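You operate a simulated robot arm through the tools that you are given. There is no shell and no other tool. Be economical: measure what you need, move in short steps, check, and stop when the job is done.

Carry out the task below with a simulated robot arm. There is one attempt and no reset: what you move stays moved.

JOB
Take the pulley from the top of the sample table and leave it on top of the brown bobbin there.

It is judged by the outcome, as a careful person would: the job done as asked, and still so three seconds after it is handed in. It fails if anything else is knocked over, pushed out of place, dropped, spilled or broken.

ROBOT AND FRAMES
A 6-joint arm with a two-finger parallel gripper, fixed in place. Base frame: the origin is at the foot of the arm, x ahead of it, y to its left, z up; the work surface is at about z = 0. Units: m, rad, N and s.
With the tool pointing down near the work surface it reaches from about 0.14 to 0.58 m from the base axis. Its first joint turns from -1.152 to 1.152 rad. Payload 2.1 kg.
Tool frame: the origin (TCP) lies between the finger pads and is the grasp point; the fingertips stand 0.03 m ahead of it; z points along the fingers, y is the line along which they close. The gripper opens to 0.094 m. The fingers are 0.028 m wide and 0.01 m thick; the gripper's body (0.05 by 0.096 m) begins 0.055 m behind the TCP.
Orientation is that of the tool frame in the base frame, as a unit quaternion [w, x, y, z]. With the fingers straight down and closing along the base's y, the tool's x points along the base's -x, its y along +y and its z along -z.

CONTROLS
- The arm moves only by the tool send_rows. Its argument "rows" is a list of rows, each a list of 3 entries, a list of its own where there are three numbers: the finger opening in m, from 0 to 0.094, then the shift along the tool's x, y, z in m, then the turn about the tool's z in rad. In form: [[claw, [tx, ty, tz], spin], ...]. A call has 1 to 20 rows; each row is the pose to reach, as a shift and turn from the pose commanded when the call began, along the tool's axes at that moment. A row lasts 0.2 s, in which the tool goes at most 0.05 m and 0.15 rad; a call with a longer step from one row to the next is refused whole, and so is a gripper value outside its range. A pose out of reach is approached as far as the arm can. The call stops where the force on the tool passes 40 N (or 10 N more than at its start, if that is more) or the arm is blocked; 0.2 s more then pass. The fingers move at their own pace (about 0.072 m/s each) and stop on an object; they squeeze with about 40 N. The grip force told is the motor's: it shows also when the fingers shut on nothing. Time passes only in rows, and 0.2 s behind the last, so rows that repeat a pose let the fingers close. The reply holds the time, the measured pose of the TCP, the force on the tool along the base axes, the opening and the grip force, in the units named above and with some noise, and new pictures: "views" is both (left out), scene, wrist or none.
- Cameras (640 x 400 px; columns grow to the right, rows downward): "scene" is fixed at [0.0675, -0.3808, 0.484]; the picture's right is [0.67, -0.74, 0.00], its down [-0.43, -0.39, -0.82] and it looks along [0.61, 0.55, -0.57] (base axes); focal length 327 px, centre (320, 200). "wrist" rides on the gripper at [-0.037, 0, -0.058] in the tool frame; the picture's right is [0.00, -1.00, 0.00], its down [0.97, 0.00, -0.24] and it looks along [0.24, 0.00, 0.97] (tool axes); focal length 218 px, centre (320, 200). There is no depth. A picture from a camera that has moved, and an enlarged one, comes with that camera's place and axes in the base frame and with its lens.
- inspect(camera, box): a new picture of the part [left, top, right, bottom] of that camera's present view, enlarged. The clock stands still meanwhile.
- finish_job(): hands the job in; it is judged then, once.

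Work in short steps. Places have to be worked out from the pictures, the camera data and where the tool is seen: move nearer, look again, correct. Check each grasp and each placing, and mend what went wrong. You have 90 turns and 170 pictures in all, those below and enlarged ones among them. Open the gripper and draw the arm clear of the work before you hand the job in, unless the task says otherwise; then end with one line.

The tools are called after ">>>" as name(argument=value, ...) on one line, values as JSON. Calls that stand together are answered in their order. send_rows: Moves the arm, as the interface text tells. Its arguments: {"type":"object","properties":{"rows":{"type":"array","items":{"type":"array"}},"views":{"type":"string","enum":["both","scene","wrist","none"]}},"required":["rows"]} The other tools are called the same way: inspect (camera, box) takes an enlarged picture of a part of a camera's view; finish_job () hands the job in.

At the start:

```text
t: 0.0
position: [0.2188, -0.1996, 0.2975]
tool_rot: [0.0, -0.001, 1.0, 0.0]
contact_force: [0.1, -0.9, 0.2]
width: 0.0942
finger_force: 0.1
```

scene: 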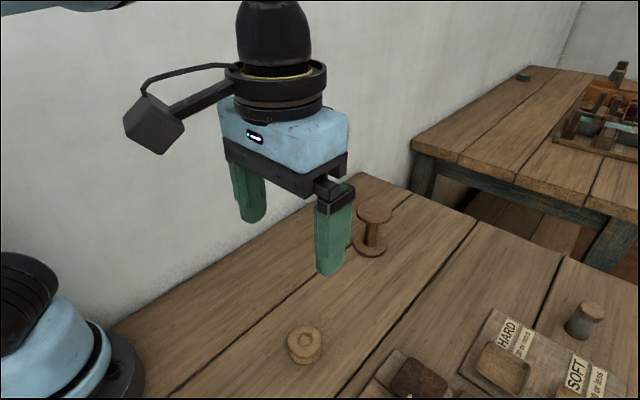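
wrist: 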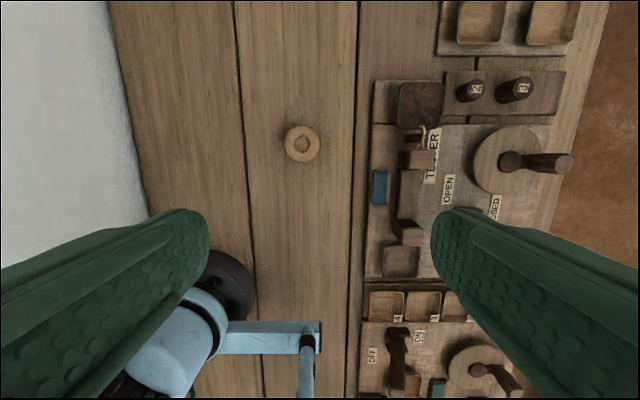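

The pulley looks to be near (0.26, -0.173) and the bobbin near (0.525, -0.114). I'll enlarge both before moving.

>>> inspect(camera="scene", box=[240, 290, 400, 390])

>>> inspect(camera="scene", box=[310, 180, 470, 280])

>>> inspect(camera="scene", box=[400, 250, 640, 400])

```text
4.00 times, centred on (320, 340) of scene
camera zoom: at [0.0675, -0.3808, 0.484], right [0.67, -0.74, 0.0], down [-0.43, -0.39, -0.82], along [0.61, 0.55, -0.57], focal length 1306 px, centre (320, -360)
```

zoom: 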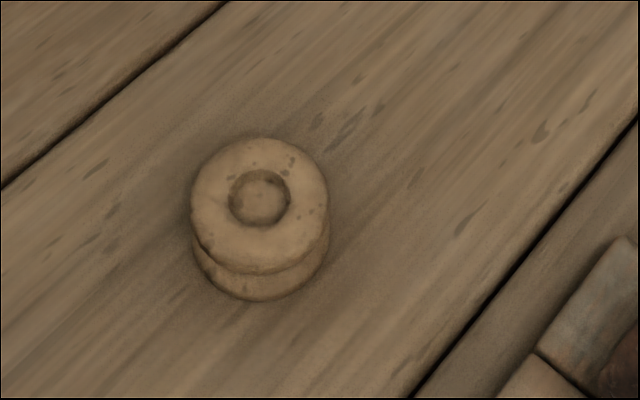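

```text
4.00 times, centred on (390, 230) of scene
camera zoom: at [0.0675, -0.3808, 0.484], right [0.67, -0.74, 0.0], down [-0.43, -0.39, -0.82], along [0.61, 0.55, -0.57], focal length 1306 px, centre (40, 80)
```

zoom: 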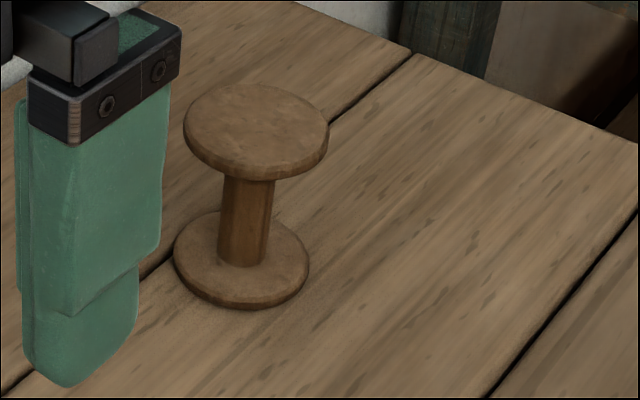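

```text
2.67 times, centred on (520, 325) of scene
camera zoom: at [0.0675, -0.3808, 0.484], right [0.67, -0.74, 0.0], down [-0.43, -0.39, -0.82], along [0.61, 0.55, -0.57], focal length 871 px, centre (-213, -133)
```

zoom: 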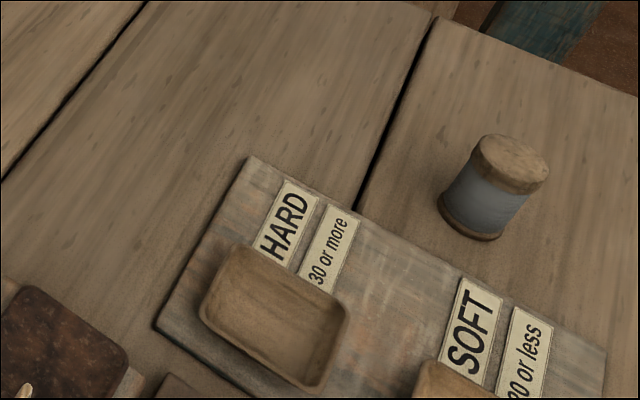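

The pulley is a grooved disc about 0.053 m across and 0.02 m high, and the bobbin is the all-brown spool. I'll move above the pulley and part of the way down.

>>> send_rows(rows=[[0.094, [-0.022, 0.014, 0.03], 0], [0.094, [-0.044, 0.027, 0.06], 0], [0.094, [-0.044, 0.027, 0.1], 0], [0.094, [-0.044, 0.027, 0.14], 0], [0.094, [-0.044, 0.027, 0.17], 0], [0.094, [-0.044, 0.027, 0.17], 0]])

```text
t: 1.4
position: [0.2621, -0.1728, 0.1264]
tool_rot: [0.001, 0.0, 1.0, 0.0]
contact_force: [-0.1, 1.5, 0.0]
width: 0.0942
finger_force: 0.1
camera wrist: at [0.3001, -0.1722, 0.185], right [0.0, -1.0, 0.0], down [-0.97, 0.0, 0.24], along [-0.24, 0.0, -0.97], focal length 218 px, centre (320, 200)
```

scene: 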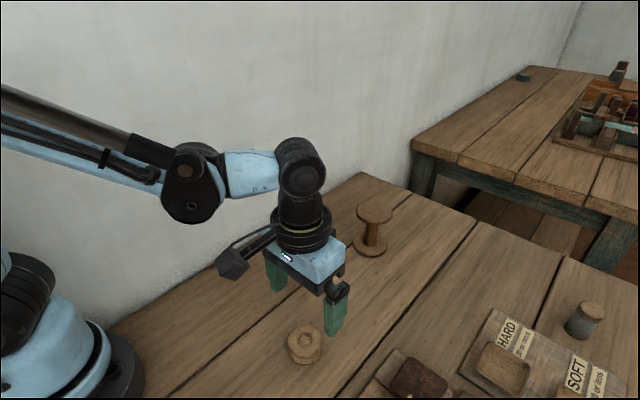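
wrist: 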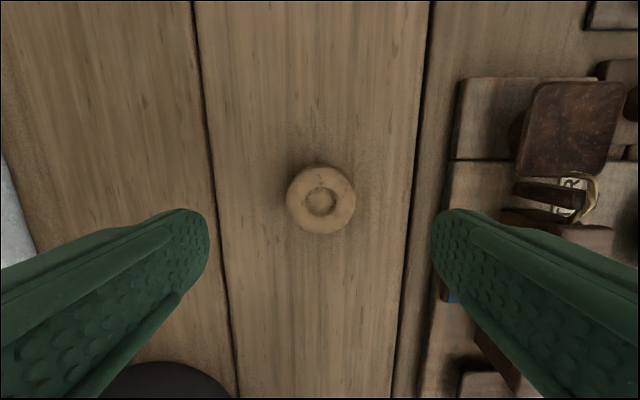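

The pulley is centred at about (0.260, -0.172), directly under the tool. I'll descend until the fingertips are just above the table.

>>> send_rows(rows=[[0.094, [0.001, 0, 0.04], 0], [0.094, [0.001, 0, 0.07], 0], [0.094, [0.001, 0, 0.09], 0], [0.094, [0.001, 0, 0.09], 0]])

```text
t: 2.4
position: [0.2622, -0.1732, 0.0372]
tool_rot: [0.001, 0.0, 1.0, -0.001]
contact_force: [-0.4, -0.2, 0.9]
width: 0.0943
finger_force: 0.1
camera wrist: at [0.2993, -0.1729, 0.0947], right [0.0, -1.0, 0.0], down [-0.97, 0.0, 0.24], along [-0.24, 0.0, -0.97], focal length 218 px, centre (320, 200)
```

scene: 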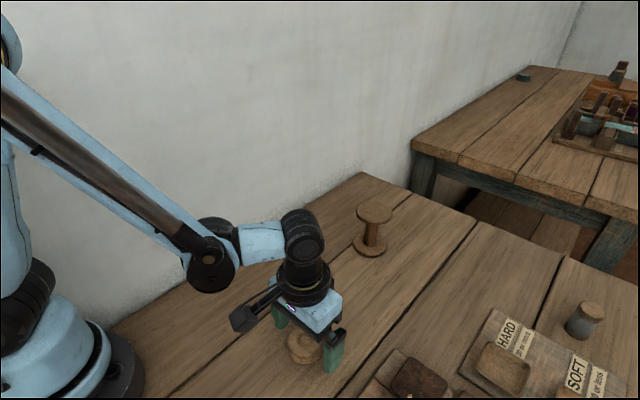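
wrist: 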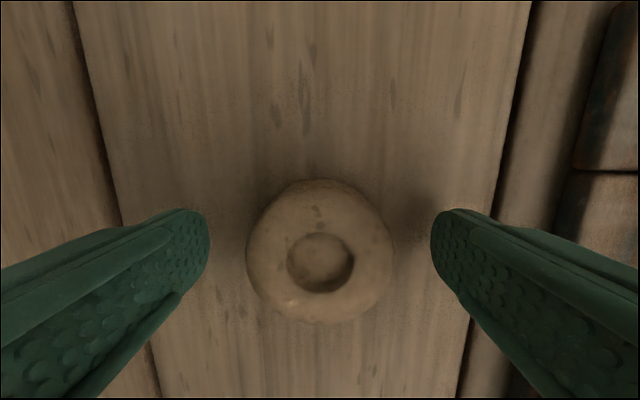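

The pulley sits between the fingers. I'll move 3 mm lower and 2 mm back in x, then close.

>>> send_rows(rows=[[0.094, [0.002, 0, 0.003], 0], [0.06, [0.002, 0, 0.003], 0], [0.045, [0.002, 0, 0.003], 0], [0.04, [0.002, 0, 0.003], 0], [0.04, [0.002, 0, 0.003], 0]], views="wrist")

```text
t: 3.6
position: [0.262, -0.1734, 0.0346]
tool_rot: [0.002, 0.0, 1.0, 0.0]
contact_force: [-0.4, 0.2, 0.1]
width: 0.0518
finger_force: 40.4
camera wrist: at [0.2975, -0.1732, 0.0917], right [0.0, -1.0, 0.0], down [-0.97, 0.0, 0.24], along [-0.24, 0.0, -0.97], focal length 218 px, centre (320, 200)
```

wrist: 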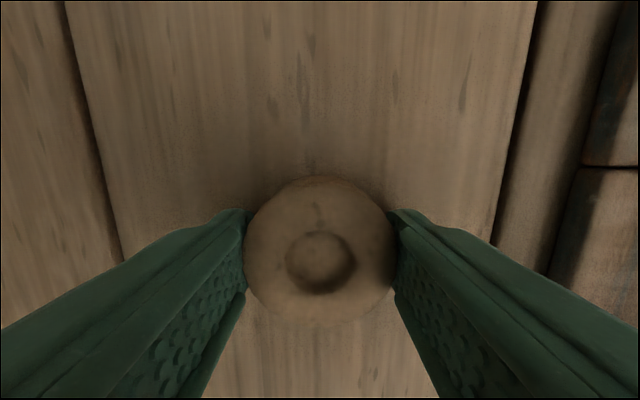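

The pulley is held at 0.0518 m opening with 40 N. I'll lift it 0.13 m and check.

>>> send_rows(rows=[[0.04, [0.002, 0, -0.03], 0], [0.04, [0.002, 0, -0.07], 0], [0.04, [0.002, 0, -0.11], 0], [0.04, [0.002, 0, -0.15], 0], [0.04, [0.002, 0, -0.15], 0]])

```text
t: 4.8
position: [0.261, -0.1702, 0.1835]
tool_rot: [0.001, 0.0, 1.0, 0.0]
contact_force: [0.6, -0.1, -1.5]
width: 0.0521
finger_force: 40.3
camera wrist: at [0.297, -0.171, 0.2412], right [0.0, -1.0, 0.0], down [-0.97, 0.0, 0.24], along [-0.24, 0.0, -0.97], focal length 218 px, centre (320, 200)
```

scene: 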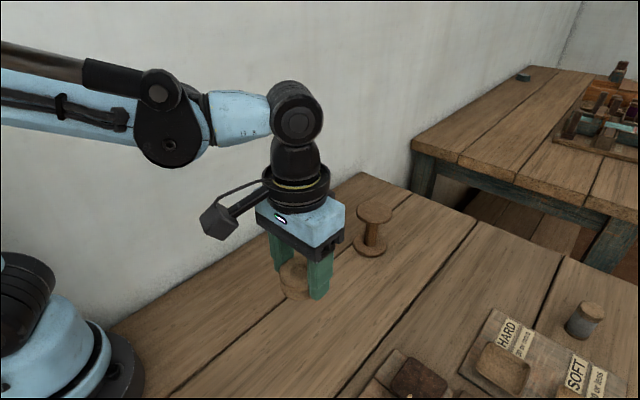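
wrist: 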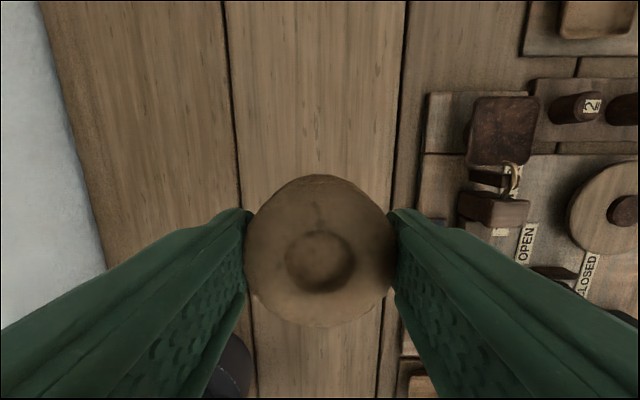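

The pulley is held securely. I'll move to about (0.42, -0.115) so the wrist camera can see the bobbin ahead.

>>> send_rows(rows=[[0.04, [-0.04, 0.014, 0], 0], [0.04, [-0.08, 0.028, 0], 0], [0.04, [-0.12, 0.042, 0], 0], [0.04, [-0.16, 0.056, 0], 0], [0.04, [-0.16, 0.056, 0], 0], [0.04, [-0.16, 0.056, 0], 0]])

```text
t: 6.2
position: [0.4214, -0.1183, 0.1848]
tool_rot: [0.001, 0.001, 1.0, 0.0]
contact_force: [0.7, -0.6, 0.2]
width: 0.0519
finger_force: 40.4
camera wrist: at [0.4559, -0.1181, 0.2424], right [0.0, -1.0, 0.0], down [-0.97, 0.0, 0.24], along [-0.24, 0.0, -0.97], focal length 218 px, centre (320, 200)
```

scene: 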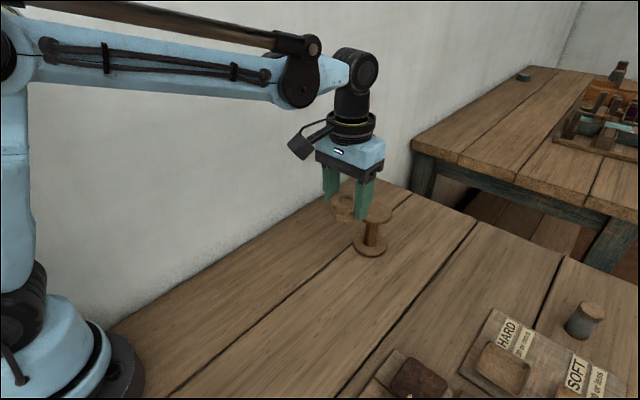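
wrist: 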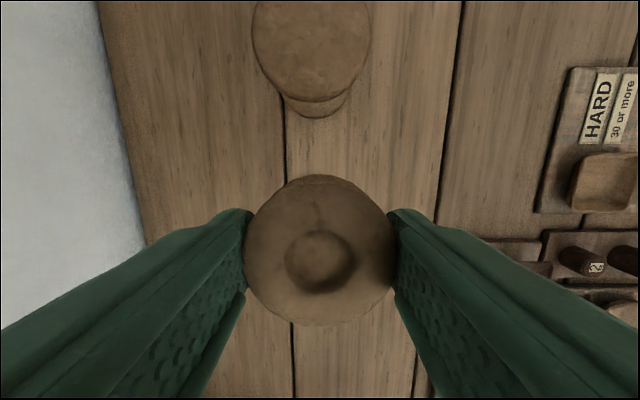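

From the wrist view, the bobbin top is at about (0.516, -0.113) with its height at roughly 0.09. I'll move above it at the same height.

>>> send_rows(rows=[[0.04, [-0.04, 0.002, 0], 0], [0.04, [-0.08, 0.004, 0], 0], [0.04, [-0.095, 0.005, 0], 0], [0.04, [-0.095, 0.005, 0], 0], [0.04, [-0.095, 0.005, 0], 0]])

>>> inspect(camera="scene", box=[310, 150, 470, 250])

```text
t: 7.4
position: [0.5134, -0.1137, 0.1835]
tool_rot: [0.0, 0.0, 1.0, 0.0]
contact_force: [0.1, -0.5, -0.4]
width: 0.0517
finger_force: 39.9
camera wrist: at [0.5504, -0.1136, 0.2413], right [0.0, -1.0, 0.0], down [-0.97, 0.0, 0.24], along [-0.24, 0.0, -0.97], focal length 218 px, centre (320, 200)
```

scene: 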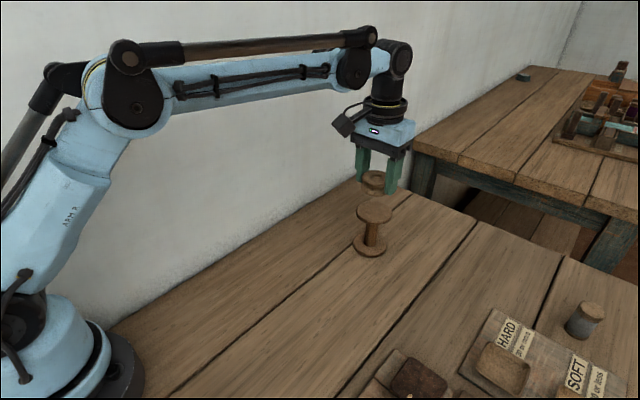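
wrist: 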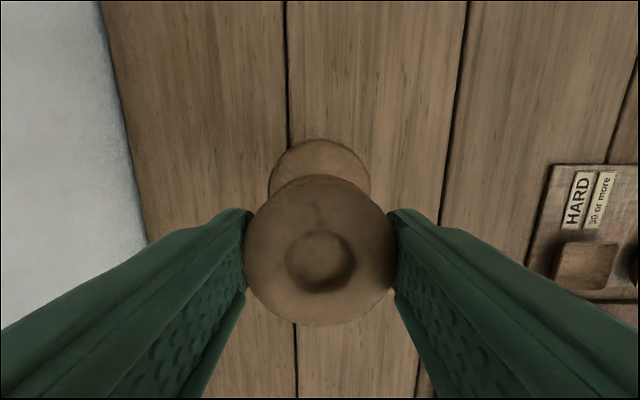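

```text
4.00 times, centred on (390, 200) of scene
camera zoom: at [0.0676, -0.3808, 0.484], right [0.67, -0.74, 0.0], down [-0.43, -0.39, -0.82], along [0.61, 0.55, -0.57], focal length 1306 px, centre (40, 200)
```

zoom: 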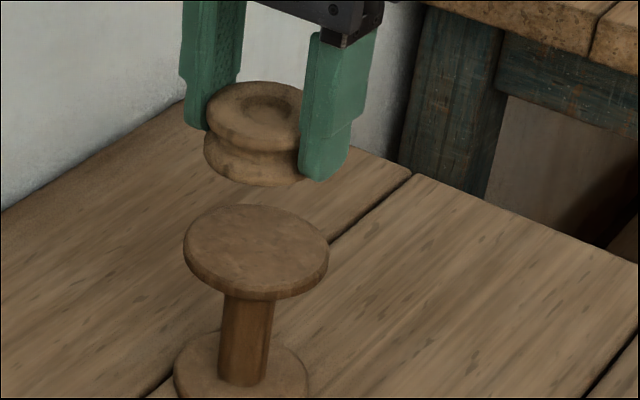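

The bobbin top centre is around (0.520, -0.113) with its top at roughly z = 0.09–0.10. I'll shift +6 mm in x and descend 0.035 m, leaving a gap to check.

>>> send_rows(rows=[[0.04, [-0.006, 0.0, 0.01], 0], [0.04, [-0.006, 0.0, 0.025], 0], [0.04, [-0.006, 0.0, 0.035], 0], [0.04, [-0.006, 0.0, 0.035], 0]], views="wrist")

>>> inspect(camera="scene", box=[330, 170, 426, 230])

```text
t: 8.4
position: [0.5194, -0.1122, 0.1485]
tool_rot: [0.0, 0.0, 1.0, 0.0]
contact_force: [0.6, 0.5, 0.5]
width: 0.052
finger_force: 40.2
camera wrist: at [0.5558, -0.1121, 0.2075], right [0.0, -1.0, 0.0], down [-0.97, 0.0, 0.24], along [-0.24, 0.0, -0.97], focal length 218 px, centre (320, 200)
```

wrist: 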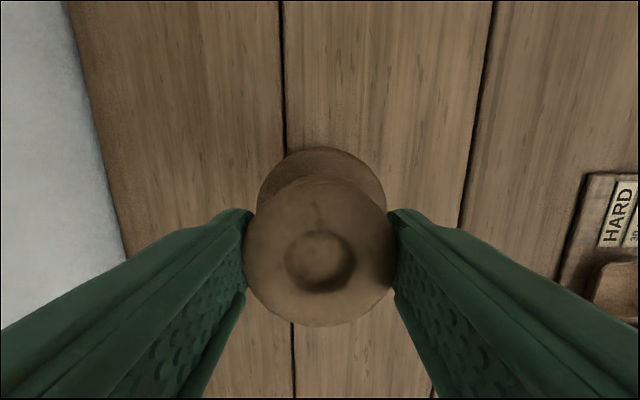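

```text
6.67 times, centred on (378, 200) of scene
camera zoom: at [0.0675, -0.3808, 0.484], right [0.67, -0.74, 0.0], down [-0.43, -0.39, -0.82], along [0.61, 0.55, -0.57], focal length 2177 px, centre (-67, 200)
```

zoom: 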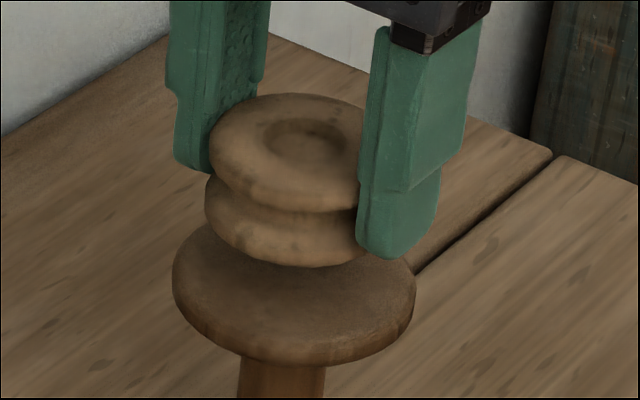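

The alignment is within about 1–2 mm, with a gap of roughly 15–20 mm. I'll descend 12 mm slowly and check.

>>> send_rows(rows=[[0.04, [0, -0.001, 0.004], 0], [0.04, [0, -0.001, 0.008], 0], [0.04, [0, -0.001, 0.012], 0], [0.04, [0, -0.001, 0.012], 0]], views="none")

>>> inspect(camera="scene", box=[330, 170, 426, 230])

```text
t: 9.4
position: [0.5201, -0.1119, 0.1375]
tool_rot: [0.001, 0.0, 1.0, -0.001]
contact_force: [-0.1, 0.1, -0.4]
width: 0.0515
finger_force: 40.0
```

```text
6.67 times, centred on (378, 200) of scene
camera zoom: at [0.0675, -0.3808, 0.484], right [0.67, -0.74, 0.0], down [-0.43, -0.39, -0.82], along [0.61, 0.55, -0.57], focal length 2177 px, centre (-67, 200)
```

zoom: 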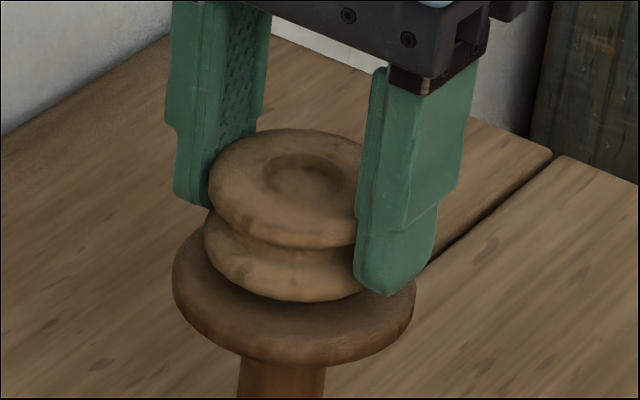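

About 6 mm of gap remains. I'll descend in 1 mm steps while watching the force.

>>> send_rows(rows=[[0.04, [0, 0, 0.002], 0], [0.04, [0, 0, 0.004], 0], [0.04, [0, 0, 0.004], 0]], views="none")

>>> inspect(camera="scene", box=[330, 170, 426, 230])

```text
t: 10.2
position: [0.5195, -0.1127, 0.1322]
tool_rot: [0.001, 0.0, 1.0, 0.0]
contact_force: [-0.8, -0.3, -1.0]
width: 0.052
finger_force: 40.2
```

```text
6.67 times, centred on (378, 200) of scene
camera zoom: at [0.0675, -0.3808, 0.484], right [0.67, -0.74, 0.0], down [-0.43, -0.39, -0.82], along [0.61, 0.55, -0.57], focal length 2177 px, centre (-67, 200)
```

zoom: 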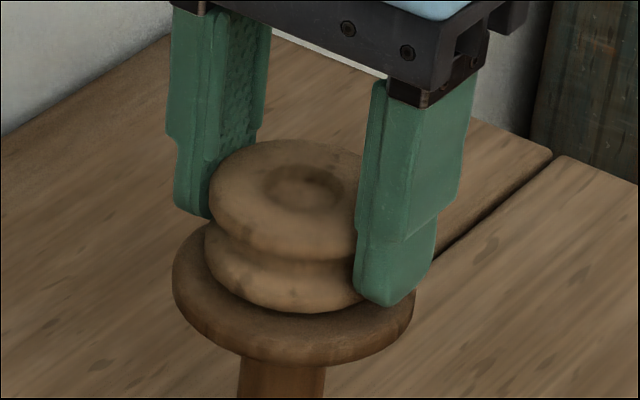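

No contact yet, so I'll continue in 1 mm steps.

>>> send_rows(rows=[[0.04, [0, 0, 0.001], 0], [0.04, [0, 0, 0.002], 0], [0.04, [0, 0, 0.002], 0]], views="none")

```text
t: 11.0
position: [0.5197, -0.1141, 0.1316]
tool_rot: [0.001, 0.0, 1.0, 0.0]
contact_force: [0.0, 0.1, -0.5]
width: 0.0518
finger_force: 40.0
```

>>> send_rows(rows=[[0.04, [0, 0, 0.001], 0], [0.04, [0, 0, 0.002], 0], [0.04, [0, 0, 0.002], 0]], views="none")

>>> inspect(camera="scene", box=[330, 170, 426, 230])

```text
t: 11.8
position: [0.5203, -0.1125, 0.1298]
tool_rot: [0.001, -0.001, 1.0, 0.0]
contact_force: [0.3, 0.0, 0.1]
width: 0.0518
finger_force: 40.0
```

```text
6.67 times, centred on (378, 200) of scene
camera zoom: at [0.0675, -0.3808, 0.484], right [0.67, -0.74, 0.0], down [-0.43, -0.39, -0.82], along [0.61, 0.55, -0.57], focal length 2177 px, centre (-67, 200)
```

zoom: 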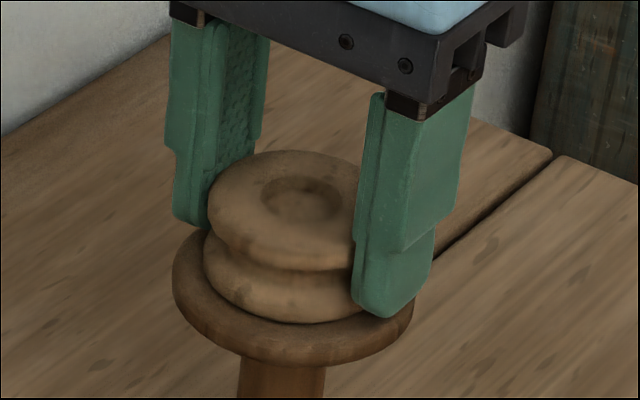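

It's very close now but the force is still zero. I'll descend another 1 mm.

>>> send_rows(rows=[[0.04, [0, 0, 0.001], 0], [0.04, [0, 0, 0.001], 0]], views="none")

>>> inspect(camera="scene", box=[346, 185, 410, 225])

```text
t: 12.4
position: [0.5218, -0.113, 0.1279]
tool_rot: [0.0, 0.0, 1.0, 0.0]
contact_force: [0.1, 1.1, 4.4]
width: 0.0518
finger_force: 40.3
```

```text
10.00 times, centred on (378, 205) of scene
camera zoom: at [0.0675, -0.3808, 0.484], right [0.67, -0.74, 0.0], down [-0.43, -0.39, -0.82], along [0.61, 0.55, -0.57], focal length 3266 px, centre (-260, 150)
```

zoom: 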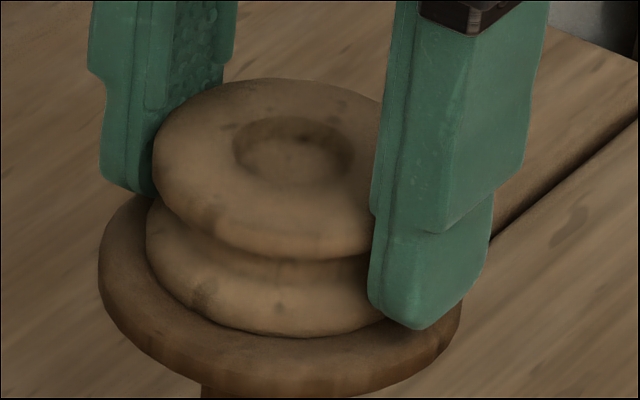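

The force has risen to 4.4 N, so the pulley rests on the bobbin, near its centre. I'll open the fingers in place.

>>> send_rows(rows=[[0.055, [0, 0, 0], 0], [0.065, [0, 0, 0], 0], [0.08, [0, 0, 0], 0], [0.094, [0, 0, 0], 0], [0.094, [0, 0, 0], 0]])

```text
t: 13.6
position: [0.5208, -0.1128, 0.1291]
tool_rot: [0.001, 0.0, 1.0, 0.0]
contact_force: [-0.9, -0.5, -0.7]
width: 0.0941
finger_force: 0.1
camera wrist: at [0.557, -0.1129, 0.1863], right [0.0, -1.0, 0.0], down [-0.97, 0.0, 0.24], along [-0.24, 0.0, -0.97], focal length 218 px, centre (320, 200)
```

scene: 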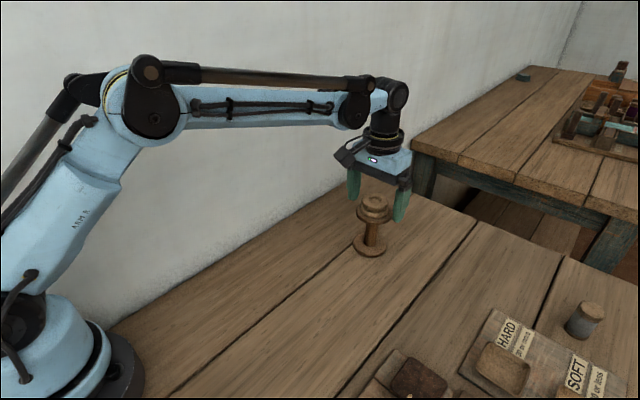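
wrist: 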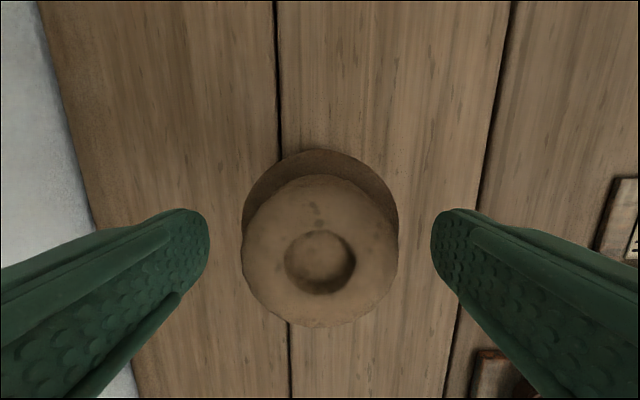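

The pulley is released and resting on the bobbin. I'll retreat straight up, then draw back.

>>> send_rows(rows=[[0.094, [0, 0, -0.02], 0], [0.094, [0, 0, -0.05], 0], [0.094, [0, 0, -0.09], 0], [0.094, [0.04, 0, -0.11], 0], [0.094, [0.08, 0, -0.12], 0], [0.094, [0.12, 0, -0.12], 0], [0.094, [0.16, 0, -0.12], 0], [0.094, [0.16, 0, -0.12], 0]])

>>> inspect(camera="scene", box=[310, 170, 438, 250])

```text
t: 15.4
position: [0.3599, -0.1122, 0.2494]
tool_rot: [0.001, 0.0, 1.0, -0.001]
contact_force: [0.1, -0.2, 0.0]
width: 0.094
finger_force: 0.1
camera wrist: at [0.3967, -0.1115, 0.3073], right [0.0, -1.0, 0.0], down [-0.97, 0.0, 0.24], along [-0.24, 0.0, -0.97], focal length 218 px, centre (320, 200)
```

scene: 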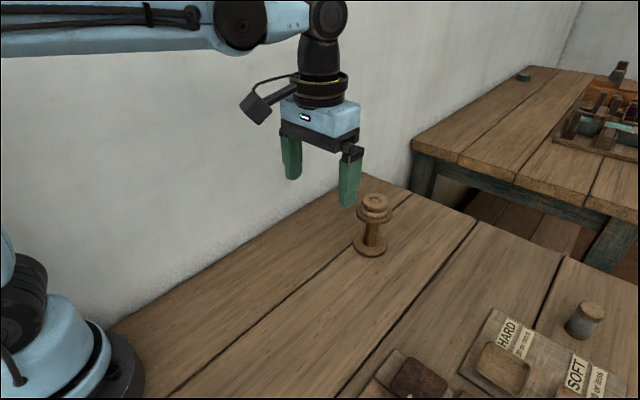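
wrist: 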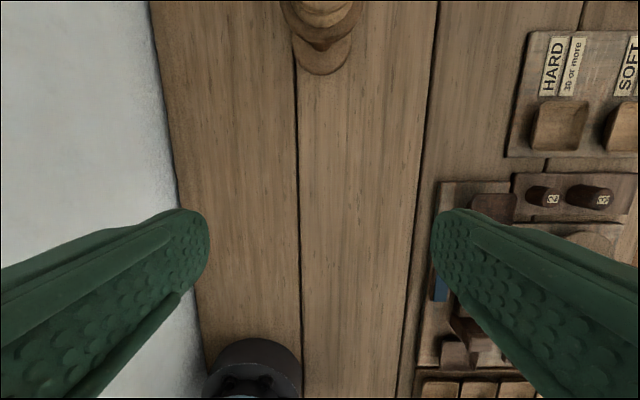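

```text
5.00 times, centred on (374, 210) of scene
camera zoom: at [0.0675, -0.3808, 0.484], right [0.67, -0.74, 0.0], down [-0.43, -0.39, -0.82], along [0.61, 0.55, -0.57], focal length 1633 px, centre (50, 150)
```

zoom: 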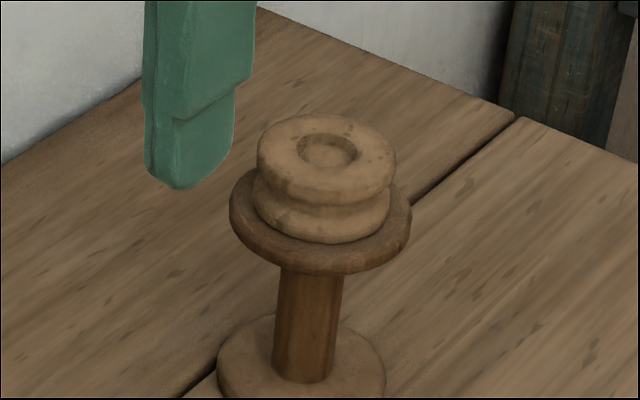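

The pulley sits flat and well supported on the bobbin. The arm is clear and the gripper is open, so I'm handing the job in.

>>> finish_job()

```text
The job is handed in.
```

The pulley is resting flat on top of the brown bobbin, close to its centre; nothing else was moved, and the arm is clear with the gripper open.
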